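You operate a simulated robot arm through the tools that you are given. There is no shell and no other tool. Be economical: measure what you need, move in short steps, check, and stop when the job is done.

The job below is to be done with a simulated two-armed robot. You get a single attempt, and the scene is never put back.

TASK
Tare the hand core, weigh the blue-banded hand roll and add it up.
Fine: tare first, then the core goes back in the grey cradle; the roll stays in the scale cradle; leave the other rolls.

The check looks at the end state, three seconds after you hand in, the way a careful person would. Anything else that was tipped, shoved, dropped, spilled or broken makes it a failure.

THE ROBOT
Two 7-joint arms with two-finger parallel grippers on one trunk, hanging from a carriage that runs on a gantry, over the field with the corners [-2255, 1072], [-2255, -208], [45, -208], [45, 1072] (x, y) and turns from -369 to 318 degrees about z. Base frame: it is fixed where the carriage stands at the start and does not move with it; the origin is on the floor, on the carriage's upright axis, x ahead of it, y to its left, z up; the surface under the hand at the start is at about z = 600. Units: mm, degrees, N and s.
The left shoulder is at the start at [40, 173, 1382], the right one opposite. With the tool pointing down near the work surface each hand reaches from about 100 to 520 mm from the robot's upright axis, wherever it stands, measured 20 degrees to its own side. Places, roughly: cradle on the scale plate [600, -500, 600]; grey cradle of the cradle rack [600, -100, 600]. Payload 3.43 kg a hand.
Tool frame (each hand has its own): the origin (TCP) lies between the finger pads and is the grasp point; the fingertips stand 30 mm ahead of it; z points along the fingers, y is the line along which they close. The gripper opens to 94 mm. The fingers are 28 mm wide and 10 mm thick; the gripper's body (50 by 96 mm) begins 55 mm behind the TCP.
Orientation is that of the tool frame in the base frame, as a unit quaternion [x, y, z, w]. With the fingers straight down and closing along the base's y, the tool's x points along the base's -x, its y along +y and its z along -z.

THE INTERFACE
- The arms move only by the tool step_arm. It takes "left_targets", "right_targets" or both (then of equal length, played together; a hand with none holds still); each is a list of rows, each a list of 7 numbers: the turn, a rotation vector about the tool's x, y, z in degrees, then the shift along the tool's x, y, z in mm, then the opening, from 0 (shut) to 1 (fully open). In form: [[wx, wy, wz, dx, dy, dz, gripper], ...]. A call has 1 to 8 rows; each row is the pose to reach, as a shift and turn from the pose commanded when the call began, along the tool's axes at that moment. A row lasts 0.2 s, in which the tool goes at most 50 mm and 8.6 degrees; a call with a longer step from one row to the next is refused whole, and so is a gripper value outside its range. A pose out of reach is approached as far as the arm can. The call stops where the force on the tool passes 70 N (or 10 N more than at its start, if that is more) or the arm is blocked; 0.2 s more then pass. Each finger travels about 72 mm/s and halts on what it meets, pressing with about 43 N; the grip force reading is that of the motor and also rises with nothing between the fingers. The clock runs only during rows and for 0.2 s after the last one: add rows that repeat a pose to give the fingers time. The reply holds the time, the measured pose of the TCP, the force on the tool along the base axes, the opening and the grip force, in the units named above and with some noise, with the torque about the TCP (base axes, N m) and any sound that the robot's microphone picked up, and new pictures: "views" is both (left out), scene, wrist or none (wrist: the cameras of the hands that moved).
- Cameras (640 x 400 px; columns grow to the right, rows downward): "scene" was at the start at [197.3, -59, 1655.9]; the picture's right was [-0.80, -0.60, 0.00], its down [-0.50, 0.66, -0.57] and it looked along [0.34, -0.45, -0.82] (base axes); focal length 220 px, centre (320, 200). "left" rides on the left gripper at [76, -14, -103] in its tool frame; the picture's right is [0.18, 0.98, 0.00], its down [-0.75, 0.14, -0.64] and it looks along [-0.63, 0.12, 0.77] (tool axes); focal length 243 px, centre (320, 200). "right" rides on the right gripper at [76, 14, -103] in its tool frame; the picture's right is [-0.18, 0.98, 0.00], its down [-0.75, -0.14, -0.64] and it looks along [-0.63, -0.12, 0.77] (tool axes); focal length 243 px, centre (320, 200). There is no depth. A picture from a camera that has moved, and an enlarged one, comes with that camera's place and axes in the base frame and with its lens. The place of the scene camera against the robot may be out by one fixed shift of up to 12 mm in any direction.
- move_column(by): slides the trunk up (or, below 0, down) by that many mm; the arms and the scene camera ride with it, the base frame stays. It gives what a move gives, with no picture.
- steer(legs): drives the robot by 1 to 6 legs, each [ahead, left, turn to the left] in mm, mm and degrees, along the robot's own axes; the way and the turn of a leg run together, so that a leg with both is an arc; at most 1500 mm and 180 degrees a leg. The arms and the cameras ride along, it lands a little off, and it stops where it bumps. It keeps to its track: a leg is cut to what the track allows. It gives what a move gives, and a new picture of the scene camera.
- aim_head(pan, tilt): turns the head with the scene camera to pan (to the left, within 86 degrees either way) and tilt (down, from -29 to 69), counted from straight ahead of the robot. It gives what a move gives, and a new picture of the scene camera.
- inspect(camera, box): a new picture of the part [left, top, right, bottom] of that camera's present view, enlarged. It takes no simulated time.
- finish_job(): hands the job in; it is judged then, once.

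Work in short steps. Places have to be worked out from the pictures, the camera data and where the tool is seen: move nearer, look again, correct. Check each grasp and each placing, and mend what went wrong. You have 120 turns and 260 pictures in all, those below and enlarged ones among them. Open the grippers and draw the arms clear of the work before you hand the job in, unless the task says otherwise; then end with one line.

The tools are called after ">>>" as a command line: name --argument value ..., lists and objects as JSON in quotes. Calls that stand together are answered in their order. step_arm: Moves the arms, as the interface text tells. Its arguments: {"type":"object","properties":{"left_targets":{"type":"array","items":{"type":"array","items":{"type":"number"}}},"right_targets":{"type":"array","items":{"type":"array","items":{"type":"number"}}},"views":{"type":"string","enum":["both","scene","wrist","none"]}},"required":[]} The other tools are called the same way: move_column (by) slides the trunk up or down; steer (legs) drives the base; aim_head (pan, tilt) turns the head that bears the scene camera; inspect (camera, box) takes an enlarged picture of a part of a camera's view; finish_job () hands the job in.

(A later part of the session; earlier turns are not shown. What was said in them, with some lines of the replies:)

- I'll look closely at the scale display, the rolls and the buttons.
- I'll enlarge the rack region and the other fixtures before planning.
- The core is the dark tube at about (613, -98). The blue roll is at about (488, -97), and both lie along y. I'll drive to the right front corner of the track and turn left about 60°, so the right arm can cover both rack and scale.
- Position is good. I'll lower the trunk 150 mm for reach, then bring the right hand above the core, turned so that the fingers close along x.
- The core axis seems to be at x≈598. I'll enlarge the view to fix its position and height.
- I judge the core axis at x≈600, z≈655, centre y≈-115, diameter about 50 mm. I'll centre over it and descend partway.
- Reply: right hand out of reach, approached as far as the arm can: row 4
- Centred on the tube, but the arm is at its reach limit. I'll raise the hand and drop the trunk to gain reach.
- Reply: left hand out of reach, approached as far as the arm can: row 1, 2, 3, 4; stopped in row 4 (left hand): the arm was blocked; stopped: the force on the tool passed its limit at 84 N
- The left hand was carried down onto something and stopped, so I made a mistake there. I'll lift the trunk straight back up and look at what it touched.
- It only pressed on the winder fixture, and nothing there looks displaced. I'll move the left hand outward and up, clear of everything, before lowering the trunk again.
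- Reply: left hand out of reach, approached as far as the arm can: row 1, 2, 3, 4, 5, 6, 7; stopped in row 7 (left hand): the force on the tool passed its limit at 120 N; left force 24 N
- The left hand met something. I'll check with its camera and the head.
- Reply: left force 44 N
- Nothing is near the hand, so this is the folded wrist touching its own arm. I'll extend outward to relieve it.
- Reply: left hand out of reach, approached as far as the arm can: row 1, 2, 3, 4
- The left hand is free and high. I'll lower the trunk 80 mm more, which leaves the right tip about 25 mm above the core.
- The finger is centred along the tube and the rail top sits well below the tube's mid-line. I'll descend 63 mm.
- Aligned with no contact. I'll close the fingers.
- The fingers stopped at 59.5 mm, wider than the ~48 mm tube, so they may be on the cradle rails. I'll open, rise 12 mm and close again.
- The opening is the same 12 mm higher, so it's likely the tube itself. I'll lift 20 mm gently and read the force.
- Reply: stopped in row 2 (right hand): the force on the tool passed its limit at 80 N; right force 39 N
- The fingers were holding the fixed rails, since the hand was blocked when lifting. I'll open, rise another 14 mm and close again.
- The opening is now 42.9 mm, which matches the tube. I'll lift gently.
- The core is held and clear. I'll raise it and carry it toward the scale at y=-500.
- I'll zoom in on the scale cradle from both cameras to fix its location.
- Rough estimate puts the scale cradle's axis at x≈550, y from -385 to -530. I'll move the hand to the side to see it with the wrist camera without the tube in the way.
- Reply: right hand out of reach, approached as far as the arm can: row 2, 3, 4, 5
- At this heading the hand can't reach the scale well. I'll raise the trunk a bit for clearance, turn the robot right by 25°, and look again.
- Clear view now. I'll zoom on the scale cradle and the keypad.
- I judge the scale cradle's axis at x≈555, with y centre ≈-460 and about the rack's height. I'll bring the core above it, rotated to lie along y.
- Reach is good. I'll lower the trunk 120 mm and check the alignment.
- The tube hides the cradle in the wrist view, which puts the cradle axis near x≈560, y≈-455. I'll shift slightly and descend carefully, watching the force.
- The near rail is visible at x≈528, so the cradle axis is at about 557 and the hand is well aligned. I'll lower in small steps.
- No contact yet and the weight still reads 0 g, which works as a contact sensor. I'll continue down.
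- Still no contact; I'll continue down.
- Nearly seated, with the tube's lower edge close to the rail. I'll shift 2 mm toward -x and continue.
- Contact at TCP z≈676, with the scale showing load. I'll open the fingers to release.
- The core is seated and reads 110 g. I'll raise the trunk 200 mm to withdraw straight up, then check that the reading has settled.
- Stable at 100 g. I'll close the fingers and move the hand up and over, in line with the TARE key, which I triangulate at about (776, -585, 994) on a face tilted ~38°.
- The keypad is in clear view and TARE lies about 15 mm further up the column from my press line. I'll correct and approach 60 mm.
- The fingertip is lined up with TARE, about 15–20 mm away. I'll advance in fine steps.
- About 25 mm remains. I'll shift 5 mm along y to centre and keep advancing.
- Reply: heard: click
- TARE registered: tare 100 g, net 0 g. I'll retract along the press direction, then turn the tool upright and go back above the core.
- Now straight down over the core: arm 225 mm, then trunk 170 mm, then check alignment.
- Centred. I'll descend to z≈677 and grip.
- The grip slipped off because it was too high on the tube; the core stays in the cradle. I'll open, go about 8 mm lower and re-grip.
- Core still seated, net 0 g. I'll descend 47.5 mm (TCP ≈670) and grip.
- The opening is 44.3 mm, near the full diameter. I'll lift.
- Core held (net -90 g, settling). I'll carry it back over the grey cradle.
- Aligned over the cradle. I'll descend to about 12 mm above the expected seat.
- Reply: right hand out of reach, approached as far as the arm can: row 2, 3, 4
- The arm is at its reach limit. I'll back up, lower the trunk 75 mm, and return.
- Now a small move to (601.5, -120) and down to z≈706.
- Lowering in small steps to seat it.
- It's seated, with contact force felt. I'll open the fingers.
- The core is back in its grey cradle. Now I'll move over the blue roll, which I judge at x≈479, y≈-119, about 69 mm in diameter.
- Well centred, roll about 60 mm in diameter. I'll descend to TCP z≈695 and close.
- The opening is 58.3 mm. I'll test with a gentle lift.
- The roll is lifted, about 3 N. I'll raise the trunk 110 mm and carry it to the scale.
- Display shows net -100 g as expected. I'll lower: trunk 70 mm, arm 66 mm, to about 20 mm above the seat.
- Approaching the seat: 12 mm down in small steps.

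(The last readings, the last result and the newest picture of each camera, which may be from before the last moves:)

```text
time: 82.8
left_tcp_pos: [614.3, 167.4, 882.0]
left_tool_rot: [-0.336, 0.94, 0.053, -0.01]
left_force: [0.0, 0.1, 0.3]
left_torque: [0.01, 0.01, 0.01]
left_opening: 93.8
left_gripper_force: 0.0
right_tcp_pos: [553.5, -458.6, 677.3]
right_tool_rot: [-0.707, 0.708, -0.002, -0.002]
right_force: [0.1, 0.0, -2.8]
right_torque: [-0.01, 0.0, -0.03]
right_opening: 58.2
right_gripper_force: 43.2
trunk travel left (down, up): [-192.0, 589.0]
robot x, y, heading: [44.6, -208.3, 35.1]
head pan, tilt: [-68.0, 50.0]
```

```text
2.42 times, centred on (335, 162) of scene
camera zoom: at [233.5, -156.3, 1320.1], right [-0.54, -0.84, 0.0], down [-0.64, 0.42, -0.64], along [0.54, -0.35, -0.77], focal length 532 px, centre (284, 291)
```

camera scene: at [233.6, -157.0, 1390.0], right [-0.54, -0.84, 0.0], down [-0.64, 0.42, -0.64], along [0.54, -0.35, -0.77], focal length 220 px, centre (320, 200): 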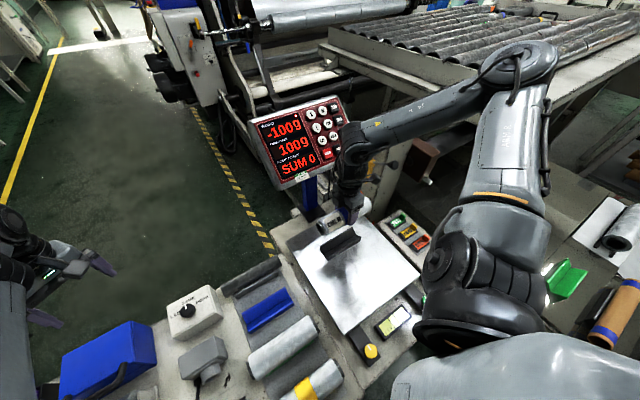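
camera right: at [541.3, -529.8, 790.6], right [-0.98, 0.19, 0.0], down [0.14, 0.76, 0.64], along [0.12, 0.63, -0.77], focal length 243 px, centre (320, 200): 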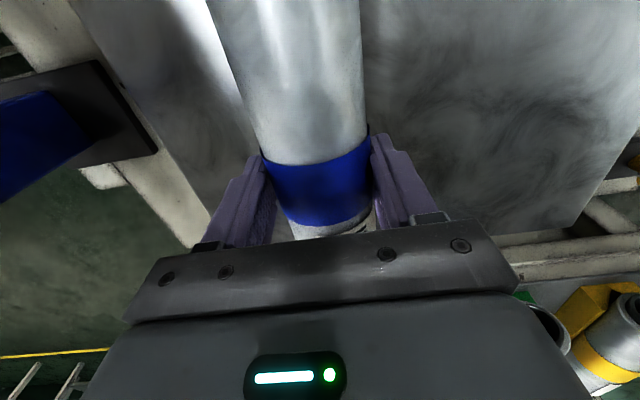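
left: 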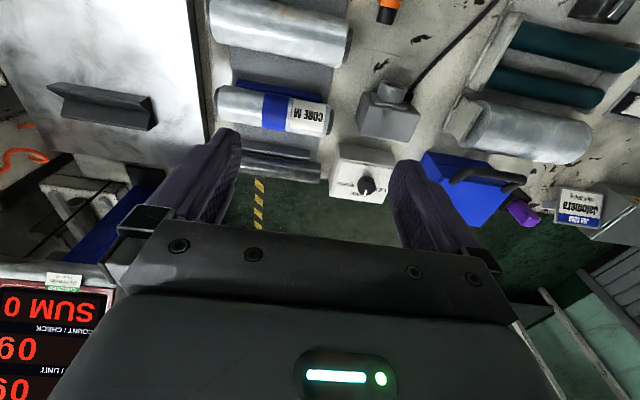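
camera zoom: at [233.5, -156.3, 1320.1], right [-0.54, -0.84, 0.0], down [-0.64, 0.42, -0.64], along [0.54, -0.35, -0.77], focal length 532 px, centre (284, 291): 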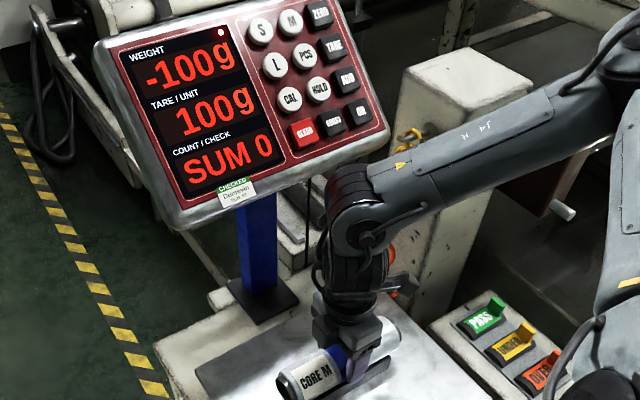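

Not touching yet; I'll go a few millimetres further.

>>> step_arm --right_targets '[[0, 0, 0, -1, -2, 2, 0.35], [0, 0, 0, -1, -2, 4, 0.35], [0, 0, 0, -1, -2, 5, 0.35], [0, 0, 0, -1, -2, 5, 0.35]]' --views "none"

>>> inspect --camera "scene" --box '[250, 80, 420, 245]'

```text
time: 83.8
left_tcp_pos: [613.1, 168.4, 881.6]
left_tool_rot: [-0.336, 0.94, 0.053, -0.01]
left_force: [0.5, 0.0, -0.2]
left_torque: [0.02, 0.0, -0.01]
left_opening: 93.9
left_gripper_force: 0.1
right_tcp_pos: [555.0, -458.1, 673.1]
right_tool_rot: [-0.707, 0.707, -0.001, -0.003]
right_force: [0.6, 0.1, -3.7]
right_torque: [0.01, 0.01, -0.02]
right_opening: 58.6
right_gripper_force: 43.6
trunk travel left (down, up): [-192.0, 589.0]
robot x, y, heading: [43.1, -207.3, 35.3]
head pan, tilt: [-68.0, 50.0]
```

```text
2.42 times, centred on (335, 162) of scene
camera zoom: at [233.5, -156.3, 1320.1], right [-0.54, -0.84, 0.0], down [-0.64, 0.42, -0.64], along [0.54, -0.35, -0.77], focal length 532 px, centre (284, 291)
```

zoom: 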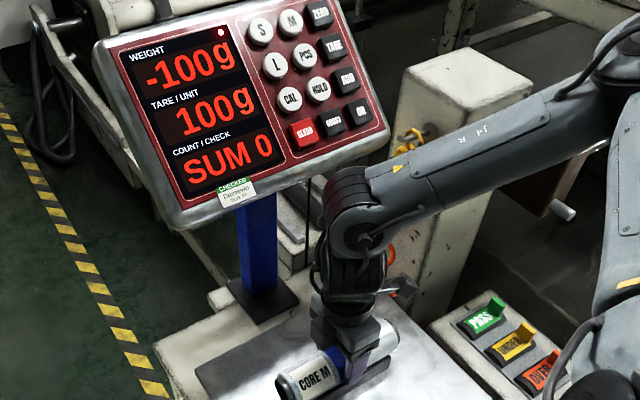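

>>> step_arm --right_targets '[[0, 0, 0, 0, 0, 1.5, 0.35], [0, 0, 0, 0, 0, 3, 0.35], [0, 0, 0, 0, 0, 4, 0.35], [0, 0, 0, 0, 0, 4, 0.35]]' --views "none"

>>> inspect --camera "scene" --box '[250, 80, 420, 245]'

```text
time: 84.8
left_tcp_pos: [614.2, 167.9, 882.5]
left_tool_rot: [-0.335, 0.941, 0.052, -0.01]
left_force: [1.0, 0.0, -0.4]
left_torque: [0.02, 0.0, -0.03]
left_opening: 93.9
left_gripper_force: 0.0
right_tcp_pos: [554.4, -457.4, 670.3]
right_tool_rot: [0.707, -0.707, 0.002, 0.002]
right_force: [-12.2, 5.4, 39.9]
right_torque: [0.07, 0.38, 0.46]
right_opening: 58.6
right_gripper_force: 42.8
trunk travel left (down, up): [-192.0, 589.0]
robot x, y, heading: [44.4, -201.7, 35.0]
head pan, tilt: [-68.0, 50.0]
```

```text
2.42 times, centred on (335, 162) of scene
camera zoom: at [233.7, -156.6, 1320.4], right [-0.54, -0.84, 0.0], down [-0.64, 0.42, -0.64], along [0.54, -0.35, -0.77], focal length 532 px, centre (284, 291)
```

zoom: 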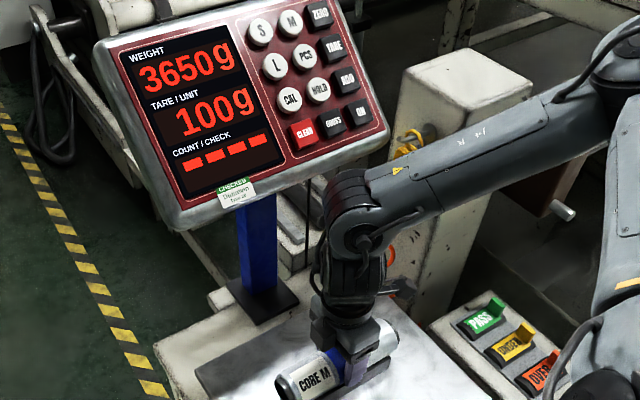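

Firm contact, so it's seated. I'll back off 2 mm, open, and rise.

>>> step_arm --right_targets '[[0, 0, 0, 0, 0.5, -2.5, 0.35], [0, 0, 0, 0, 0.5, -2.5, 0.65], [0, 0, 0, 0, 0.5, -2.5, 0.9], [0, 0, 0, 0, 0.5, -2.5, 0.95], [0, 0, 0, 0, 0.5, -2.5, 0.95], [0, 0, 0, 0, 0.5, -35, 0.95], [0, 0, 0, 0, 0.5, -75, 0.95]]' --views "wrist"

>>> move_column --by 200

>>> inspect --camera "scene" --box '[240, 130, 420, 290]'

```text
time: 86.3
left_tcp_pos: [614.7, 166.4, 882.3]
left_tool_rot: [-0.336, 0.941, 0.052, -0.01]
left_force: [0.1, 0.4, -0.2]
left_torque: [0.0, -0.01, -0.01]
left_opening: 94.3
left_gripper_force: 0.0
right_tcp_pos: [556.2, -457.0, 743.1]
right_tool_rot: [-0.706, 0.708, -0.001, -0.003]
right_force: [-0.2, -0.8, -0.2]
right_torque: [0.02, 0.0, 0.03]
right_opening: 89.3
right_gripper_force: 0.0
trunk travel left (down, up): [-192.0, 589.0]
robot x, y, heading: [45.1, -207.4, 35.3]
head pan, tilt: [-68.0, 50.0]
camera right: at [540.8, -533.9, 845.3], right [-0.98, 0.19, 0.0], down [0.14, 0.76, 0.64], along [0.12, 0.63, -0.77], focal length 243 px, centre (320, 200)
```

right: 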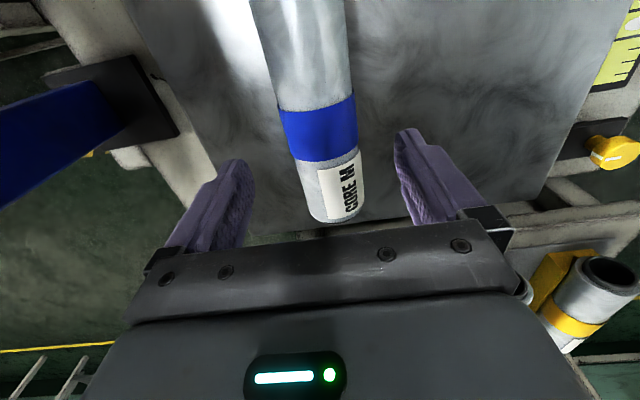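

```text
time: 88.5
left_tcp_pos: [612.1, 167.6, 1082.6]
left_tool_rot: [-0.335, 0.941, 0.052, -0.011]
left_force: [-0.4, 0.8, -0.9]
left_torque: [-0.02, -0.02, -0.02]
left_opening: 93.9
left_gripper_force: 0.1
right_tcp_pos: [554.3, -458.3, 942.3]
right_tool_rot: [-0.706, 0.708, -0.002, -0.002]
right_force: [0.8, -0.5, 0.2]
right_torque: [-0.03, 0.01, -0.03]
right_opening: 89.2
right_gripper_force: 0.0
trunk travel left (down, up): [-392.0, 389.0]
robot x, y, heading: [41.6, -205.1, 35.0]
head pan, tilt: [-68.0, 50.0]
```

```text
2.50 times, centred on (330, 210) of scene
camera zoom: at [233.6, -156.4, 1520.0], right [-0.54, -0.84, 0.0], down [-0.64, 0.42, -0.64], along [0.54, -0.35, -0.77], focal length 549 px, centre (295, 175)
```

zoom: 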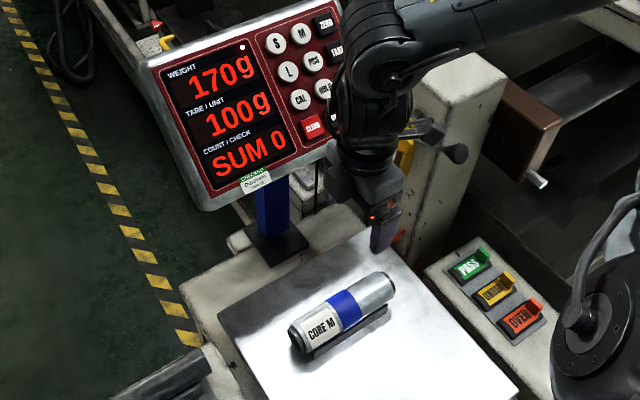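

Stable at 170 g net with 100 g tare. I'll close the fingers, go up and over, and tilt the tool toward the ADD key.

>>> step_arm --right_targets '[[0, 0, 0, 0, 0, -45, 0.5], [0, 0, 0, 30, 0, -80, 0], [0, 0, 0, 75, 0, -100, 0], [0, 0, 0, 115, 0, -120, 0], [0, 0, 0, 134, 0, -140, 0], [0, 0, 0, 134, 0, -140, 0]]' --views "none"

>>> step_arm --right_targets '[[7.6, 0, 0, 0, -22, 0, 0], [15.2, 0, 0, 0, -45, 0, 0], [22.8, 0, 0, 0, -68, 0, 0], [30.4, 0, 0, 0, -92, 0, 0], [38, 0, 0, 0, -116, 0, 0], [38, 0, 0, 0, -116, 0, 0]]' --views "wrist"

```text
time: 89.9
left_tcp_pos: [613.7, 168.5, 1083.2]
left_tool_rot: [-0.336, 0.94, 0.053, -0.009]
left_force: [0.8, -0.7, -0.2]
left_torque: [0.0, -0.01, 0.0]
left_opening: 94.3
left_gripper_force: 0.1
right_tcp_pos: [554.8, -589.8, 1083.3]
right_tool_rot: [-0.706, 0.708, -0.002, -0.003]
right_force: [0.3, -0.2, 0.5]
right_torque: [-0.03, 0.0, -0.01]
right_opening: 0.1
right_gripper_force: 33.3
trunk travel left (down, up): [-392.0, 389.0]
robot x, y, heading: [42.3, -199.8, 34.9]
head pan, tilt: [-68.0, 50.0]
```

```text
time: 91.3
left_tcp_pos: [613.9, 167.3, 1082.6]
left_tool_rot: [-0.336, 0.94, 0.054, -0.009]
left_force: [0.1, 0.0, -0.3]
left_torque: [0.01, 0.01, 0.0]
left_opening: 93.9
left_gripper_force: 0.0
right_tcp_pos: [671.7, -591.1, 1082.7]
right_tool_rot: [-0.668, 0.669, -0.233, 0.228]
right_force: [-1.1, -0.6, 0.6]
right_torque: [-0.02, -0.03, 0.0]
right_opening: 0.0
right_gripper_force: 33.1
trunk travel left (down, up): [-392.0, 389.0]
robot x, y, heading: [42.8, -204.7, 35.2]
head pan, tilt: [-68.0, 50.0]
camera right: at [596.4, -667.2, 1154.1], right [-0.77, 0.18, -0.61], down [-0.28, 0.76, 0.59], along [0.57, 0.63, -0.53], focal length 243 px, centre (320, 200)
```

right: 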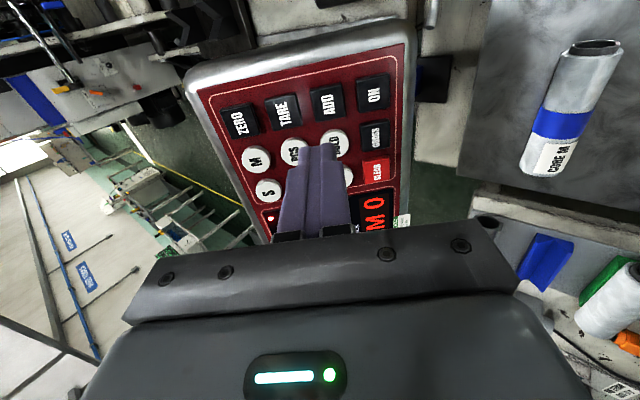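

ADD is at (328,100) in the picture. I'll approach 85 mm along the tool with an 8 mm lateral correction, then check.

>>> step_arm --right_targets '[[0, 0, 0, 1.5, 4, 30, 0], [0, 0, 0, 1.5, 8, 60, 0], [0, 0, 0, 1.5, 8, 85, 0], [0, 0, 0, 1.5, 8, 85, 0]]' --views "none"

>>> inspect --camera "right" --box '[200, 20, 440, 200]'

>>> inspect --camera "scene" --box '[260, 90, 420, 210]'

```text
time: 92.3
left_tcp_pos: [614.6, 166.7, 1082.9]
left_tool_rot: [-0.335, 0.941, 0.053, -0.01]
left_force: [0.1, 0.9, -0.4]
left_torque: [0.0, 0.01, 0.0]
left_opening: 94.0
left_gripper_force: 0.1
right_tcp_pos: [716.9, -592.8, 1011.2]
right_tool_rot: [-0.668, 0.669, -0.232, 0.228]
right_force: [-0.2, 0.1, 0.3]
right_torque: [-0.02, 0.04, -0.03]
right_opening: 0.3
right_gripper_force: 33.0
trunk travel left (down, up): [-392.0, 389.0]
robot x, y, heading: [43.3, -204.6, 34.9]
head pan, tilt: [-68.0, 50.0]
```

```text
2.22 times, centred on (320, 110) of right
camera zoom: at [642.4, -668.7, 1083.4], right [-0.77, 0.18, -0.61], down [-0.28, 0.76, 0.59], along [0.57, 0.63, -0.54], focal length 539 px, centre (320, 400)
```

zoom: 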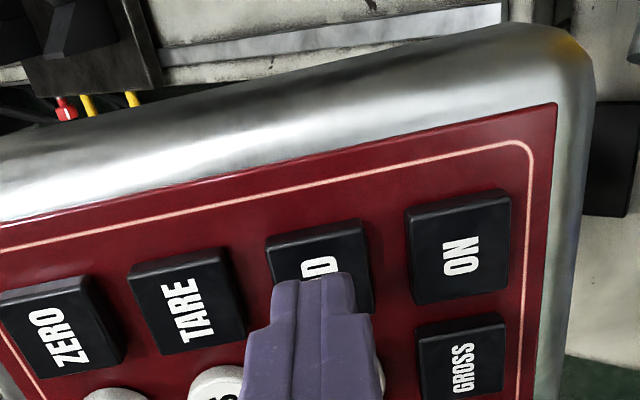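

```text
3.33 times, centred on (340, 150) of scene
camera zoom: at [233.5, -156.5, 1520.0], right [-0.54, -0.84, 0.0], down [-0.64, 0.42, -0.64], along [0.54, -0.35, -0.77], focal length 732 px, centre (253, 367)
```

zoom: 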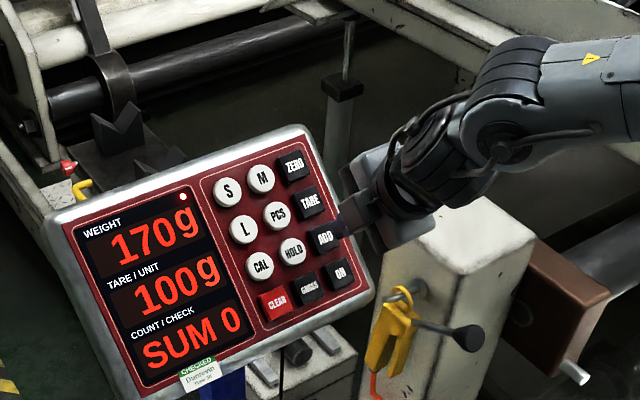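

Lined up on ADD. I'll advance up to 25 mm in small increments with a single press.

>>> step_arm --right_targets '[[0, 0, 0, 0, 0, 8, 0], [0, 0, 0, 0, 0, 14, 0], [0, 0, 0, 0, 0, 18, 0], [0, 0, 0, 0, 0, 20, 0], [0, 0, 0, 0, 0, 22, 0], [0, 0, 0, 0, 0, 24, 0]]' --views "none"

>>> inspect --camera "scene" --box '[260, 90, 420, 210]'

```text
time: 93.7
left_tcp_pos: [614.9, 168.2, 1082.5]
left_tool_rot: [-0.336, 0.94, 0.053, -0.01]
left_force: [0.3, 0.7, 0.5]
left_torque: [0.0, 0.05, 0.0]
left_opening: 93.9
left_gripper_force: 0.0
right_tcp_pos: [731.4, -591.7, 992.6]
right_tool_rot: [0.669, -0.669, 0.231, -0.228]
right_force: [0.7, 0.7, -0.3]
right_torque: [0.0, 0.01, -0.02]
right_opening: 0.3
right_gripper_force: 32.8
trunk travel left (down, up): [-392.0, 389.0]
robot x, y, heading: [46.7, -202.6, 35.2]
head pan, tilt: [-68.0, 50.0]
```

```text
3.33 times, centred on (340, 150) of scene
camera zoom: at [233.7, -156.4, 1520.1], right [-0.54, -0.84, 0.0], down [-0.64, 0.42, -0.64], along [0.54, -0.35, -0.77], focal length 732 px, centre (253, 367)
```

zoom: 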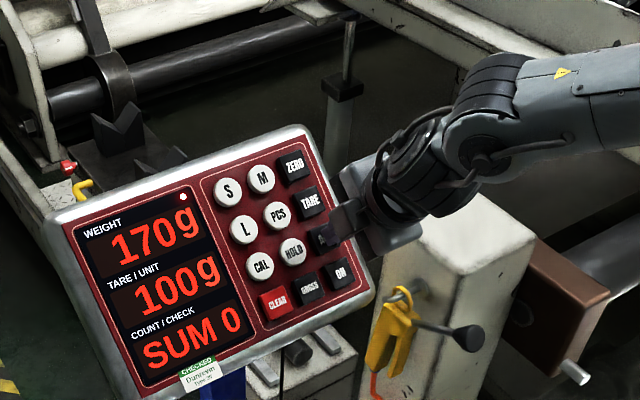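

No contact yet; I'll press a few mm more.

>>> step_arm --right_targets '[[0, 0, 0, 0, 0, 2, 0], [0, 0, 0, 0, 0, 4, 0], [0, 0, 0, 0, 0, 6, 0], [0, 0, 0, 0, 0, 6, 0]]' --views "none"

>>> inspect --camera "scene" --box '[260, 90, 420, 210]'

```text
time: 94.7
left_tcp_pos: [613.2, 167.8, 1082.8]
left_tool_rot: [-0.335, 0.941, 0.053, -0.009]
left_force: [-0.6, 0.3, 0.1]
left_torque: [0.01, -0.03, 0.0]
left_opening: 94.0
left_gripper_force: 0.0
right_tcp_pos: [735.7, -593.3, 987.9]
right_tool_rot: [-0.668, 0.669, -0.233, 0.229]
right_force: [-3.3, 1.9, 6.2]
right_torque: [0.07, -0.08, 0.04]
right_opening: 0.1
right_gripper_force: 32.7
trunk travel left (down, up): [-392.0, 389.0]
robot x, y, heading: [42.3, -203.9, 35.1]
head pan, tilt: [-68.0, 50.0]
heard: click
```

```text
3.33 times, centred on (340, 150) of scene
camera zoom: at [233.6, -156.3, 1520.2], right [-0.54, -0.84, 0.0], down [-0.64, 0.42, -0.64], along [0.54, -0.35, -0.77], focal length 732 px, centre (253, 367)
```

zoom: 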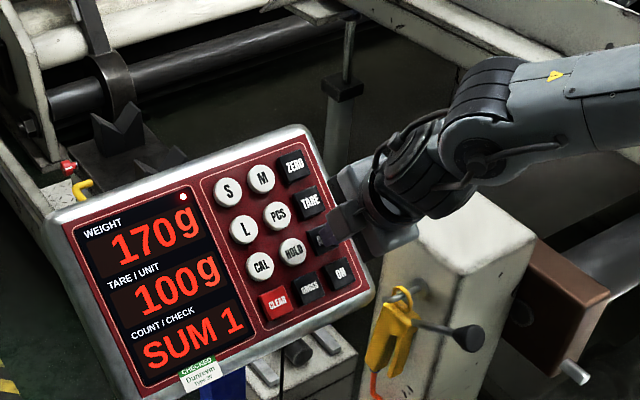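

SUM 1: the roll is added. I'll retract along the press direction, return upright and open the gripper.

>>> step_arm --right_targets '[[0, 0, 0, 0, 0, -40, 0], [0, 0, 0, 0, 0, -80, 0], [0, 0, 0, 0, 0, -120, 0], [0, 0, 0, 0, 0, -140, 0]]' --views "none"

>>> step_arm --right_targets '[[-7.6, 0, 0, 0, 24, -19, 0.2], [-15.2, 0, 0, 0, 48, -38, 0.5], [-22.8, 0, 0, 0, 72, -57, 0.8], [-30.4, 0, 0, 0, 96, -75, 1], [-38, 0, 0, 0, 120, -94, 1], [-38, 0, 0, 0, 120, -94, 1]]' --views "scene"

>>> inspect --camera "scene" --box '[80, 180, 420, 390]'

```text
time: 95.7
left_tcp_pos: [614.7, 167.9, 1081.2]
left_tool_rot: [-0.335, 0.941, 0.053, -0.01]
left_force: [0.6, -0.8, -0.7]
left_torque: [-0.02, -0.01, -0.01]
left_opening: 94.0
left_gripper_force: 0.0
right_tcp_pos: [649.4, -592.6, 1099.1]
right_tool_rot: [-0.668, 0.669, -0.231, 0.228]
right_force: [0.1, -0.7, -0.1]
right_torque: [-0.01, -0.01, 0.01]
right_opening: 0.0
right_gripper_force: 33.8
trunk travel left (down, up): [-392.0, 389.0]
robot x, y, heading: [44.2, -201.7, 35.0]
head pan, tilt: [-68.0, 50.0]
```

```text
time: 97.1
left_tcp_pos: [614.0, 168.1, 1082.9]
left_tool_rot: [-0.335, 0.941, 0.052, -0.01]
left_force: [-0.3, 0.2, -0.2]
left_torque: [0.01, 0.03, 0.0]
left_opening: 94.1
left_gripper_force: 0.1
right_tcp_pos: [495.9, -592.5, 1099.3]
right_tool_rot: [-0.707, 0.708, 0.0, -0.003]
right_force: [0.1, 0.3, 0.5]
right_torque: [0.03, 0.01, 0.01]
right_opening: 94.0
right_gripper_force: 0.1
trunk travel left (down, up): [-392.0, 389.0]
robot x, y, heading: [44.8, -206.4, 35.2]
head pan, tilt: [-68.0, 50.0]
camera scene: at [233.7, -156.4, 1520.1], right [-0.54, -0.84, 0.0], down [-0.64, 0.42, -0.64], along [0.54, -0.35, -0.77], focal length 220 px, centre (320, 200)
```

scene: 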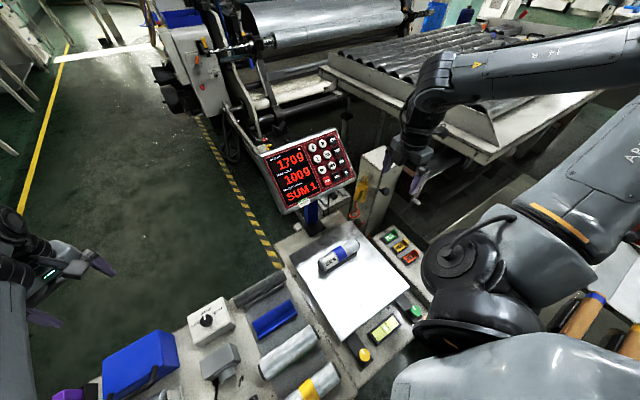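

```text
1.88 times, centred on (250, 285) of scene
camera zoom: at [233.7, -156.4, 1520.1], right [-0.54, -0.84, 0.0], down [-0.64, 0.42, -0.64], along [0.54, -0.35, -0.77], focal length 414 px, centre (452, 40)
```

zoom: 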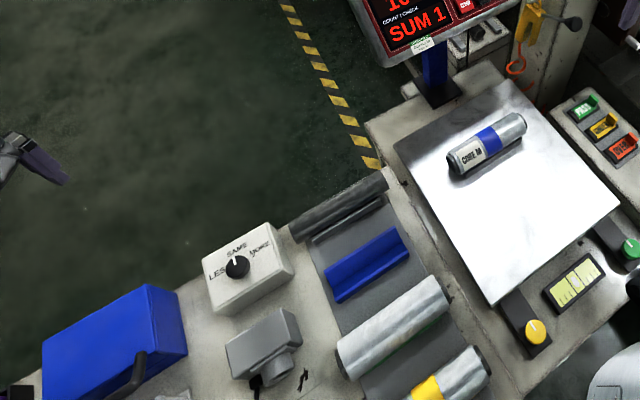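

All in place. I'll take one last look at the fixture that the left hand touched earlier.

>>> aim_head --pan -15 --tilt 62

```text
time: 98.3
left_tcp_pos: [614.0, 169.2, 1082.6]
left_tool_rot: [-0.335, 0.941, 0.053, -0.009]
left_force: [0.5, 0.7, -0.3]
left_torque: [0.0, -0.01, -0.02]
left_opening: 94.1
left_gripper_force: 0.0
right_tcp_pos: [496.8, -591.8, 1098.9]
right_tool_rot: [-0.706, 0.708, -0.002, -0.003]
right_force: [-0.3, 0.5, -0.3]
right_torque: [-0.01, -0.04, -0.02]
right_opening: 94.0
right_gripper_force: 0.0
trunk travel left (down, up): [-392.0, 389.0]
robot x, y, heading: [45.9, -204.6, 34.8]
head pan, tilt: [-15.0, 62.0]
camera scene: at [229.5, -92.5, 1505.2], right [0.34, -0.94, 0.0], down [-0.83, -0.3, -0.47], along [0.44, 0.16, -0.88], focal length 220 px, centre (320, 200)
```

scene: 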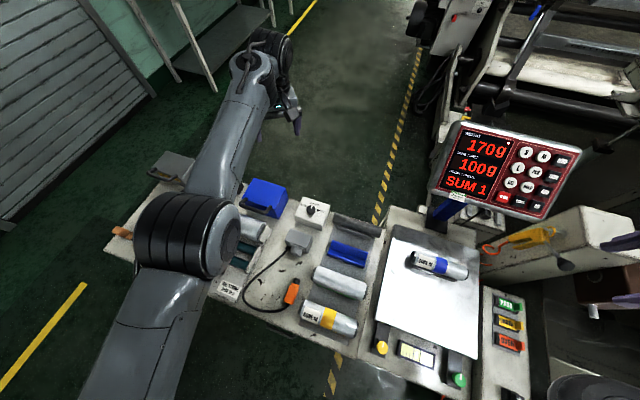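

The display reads 170 g net, tare 100 g, SUM 1. The core is in the grey cradle, the blue roll is in the scale cradle, and both hands are open and clear. I'll hand in.

>>> finish_job

```text
The job is handed in.
```

The job is handed in: the hand core was tared at 100 g and put back in the grey cradle, and the blue-banded roll is in the scale cradle at 170 g net, added to the sum (SUM 1). While I was lowering the trunk early on, the left hand pressed briefly on the winder fixture; pictures taken right afterwards showed nothing moved, but the arm hid it from my final look.
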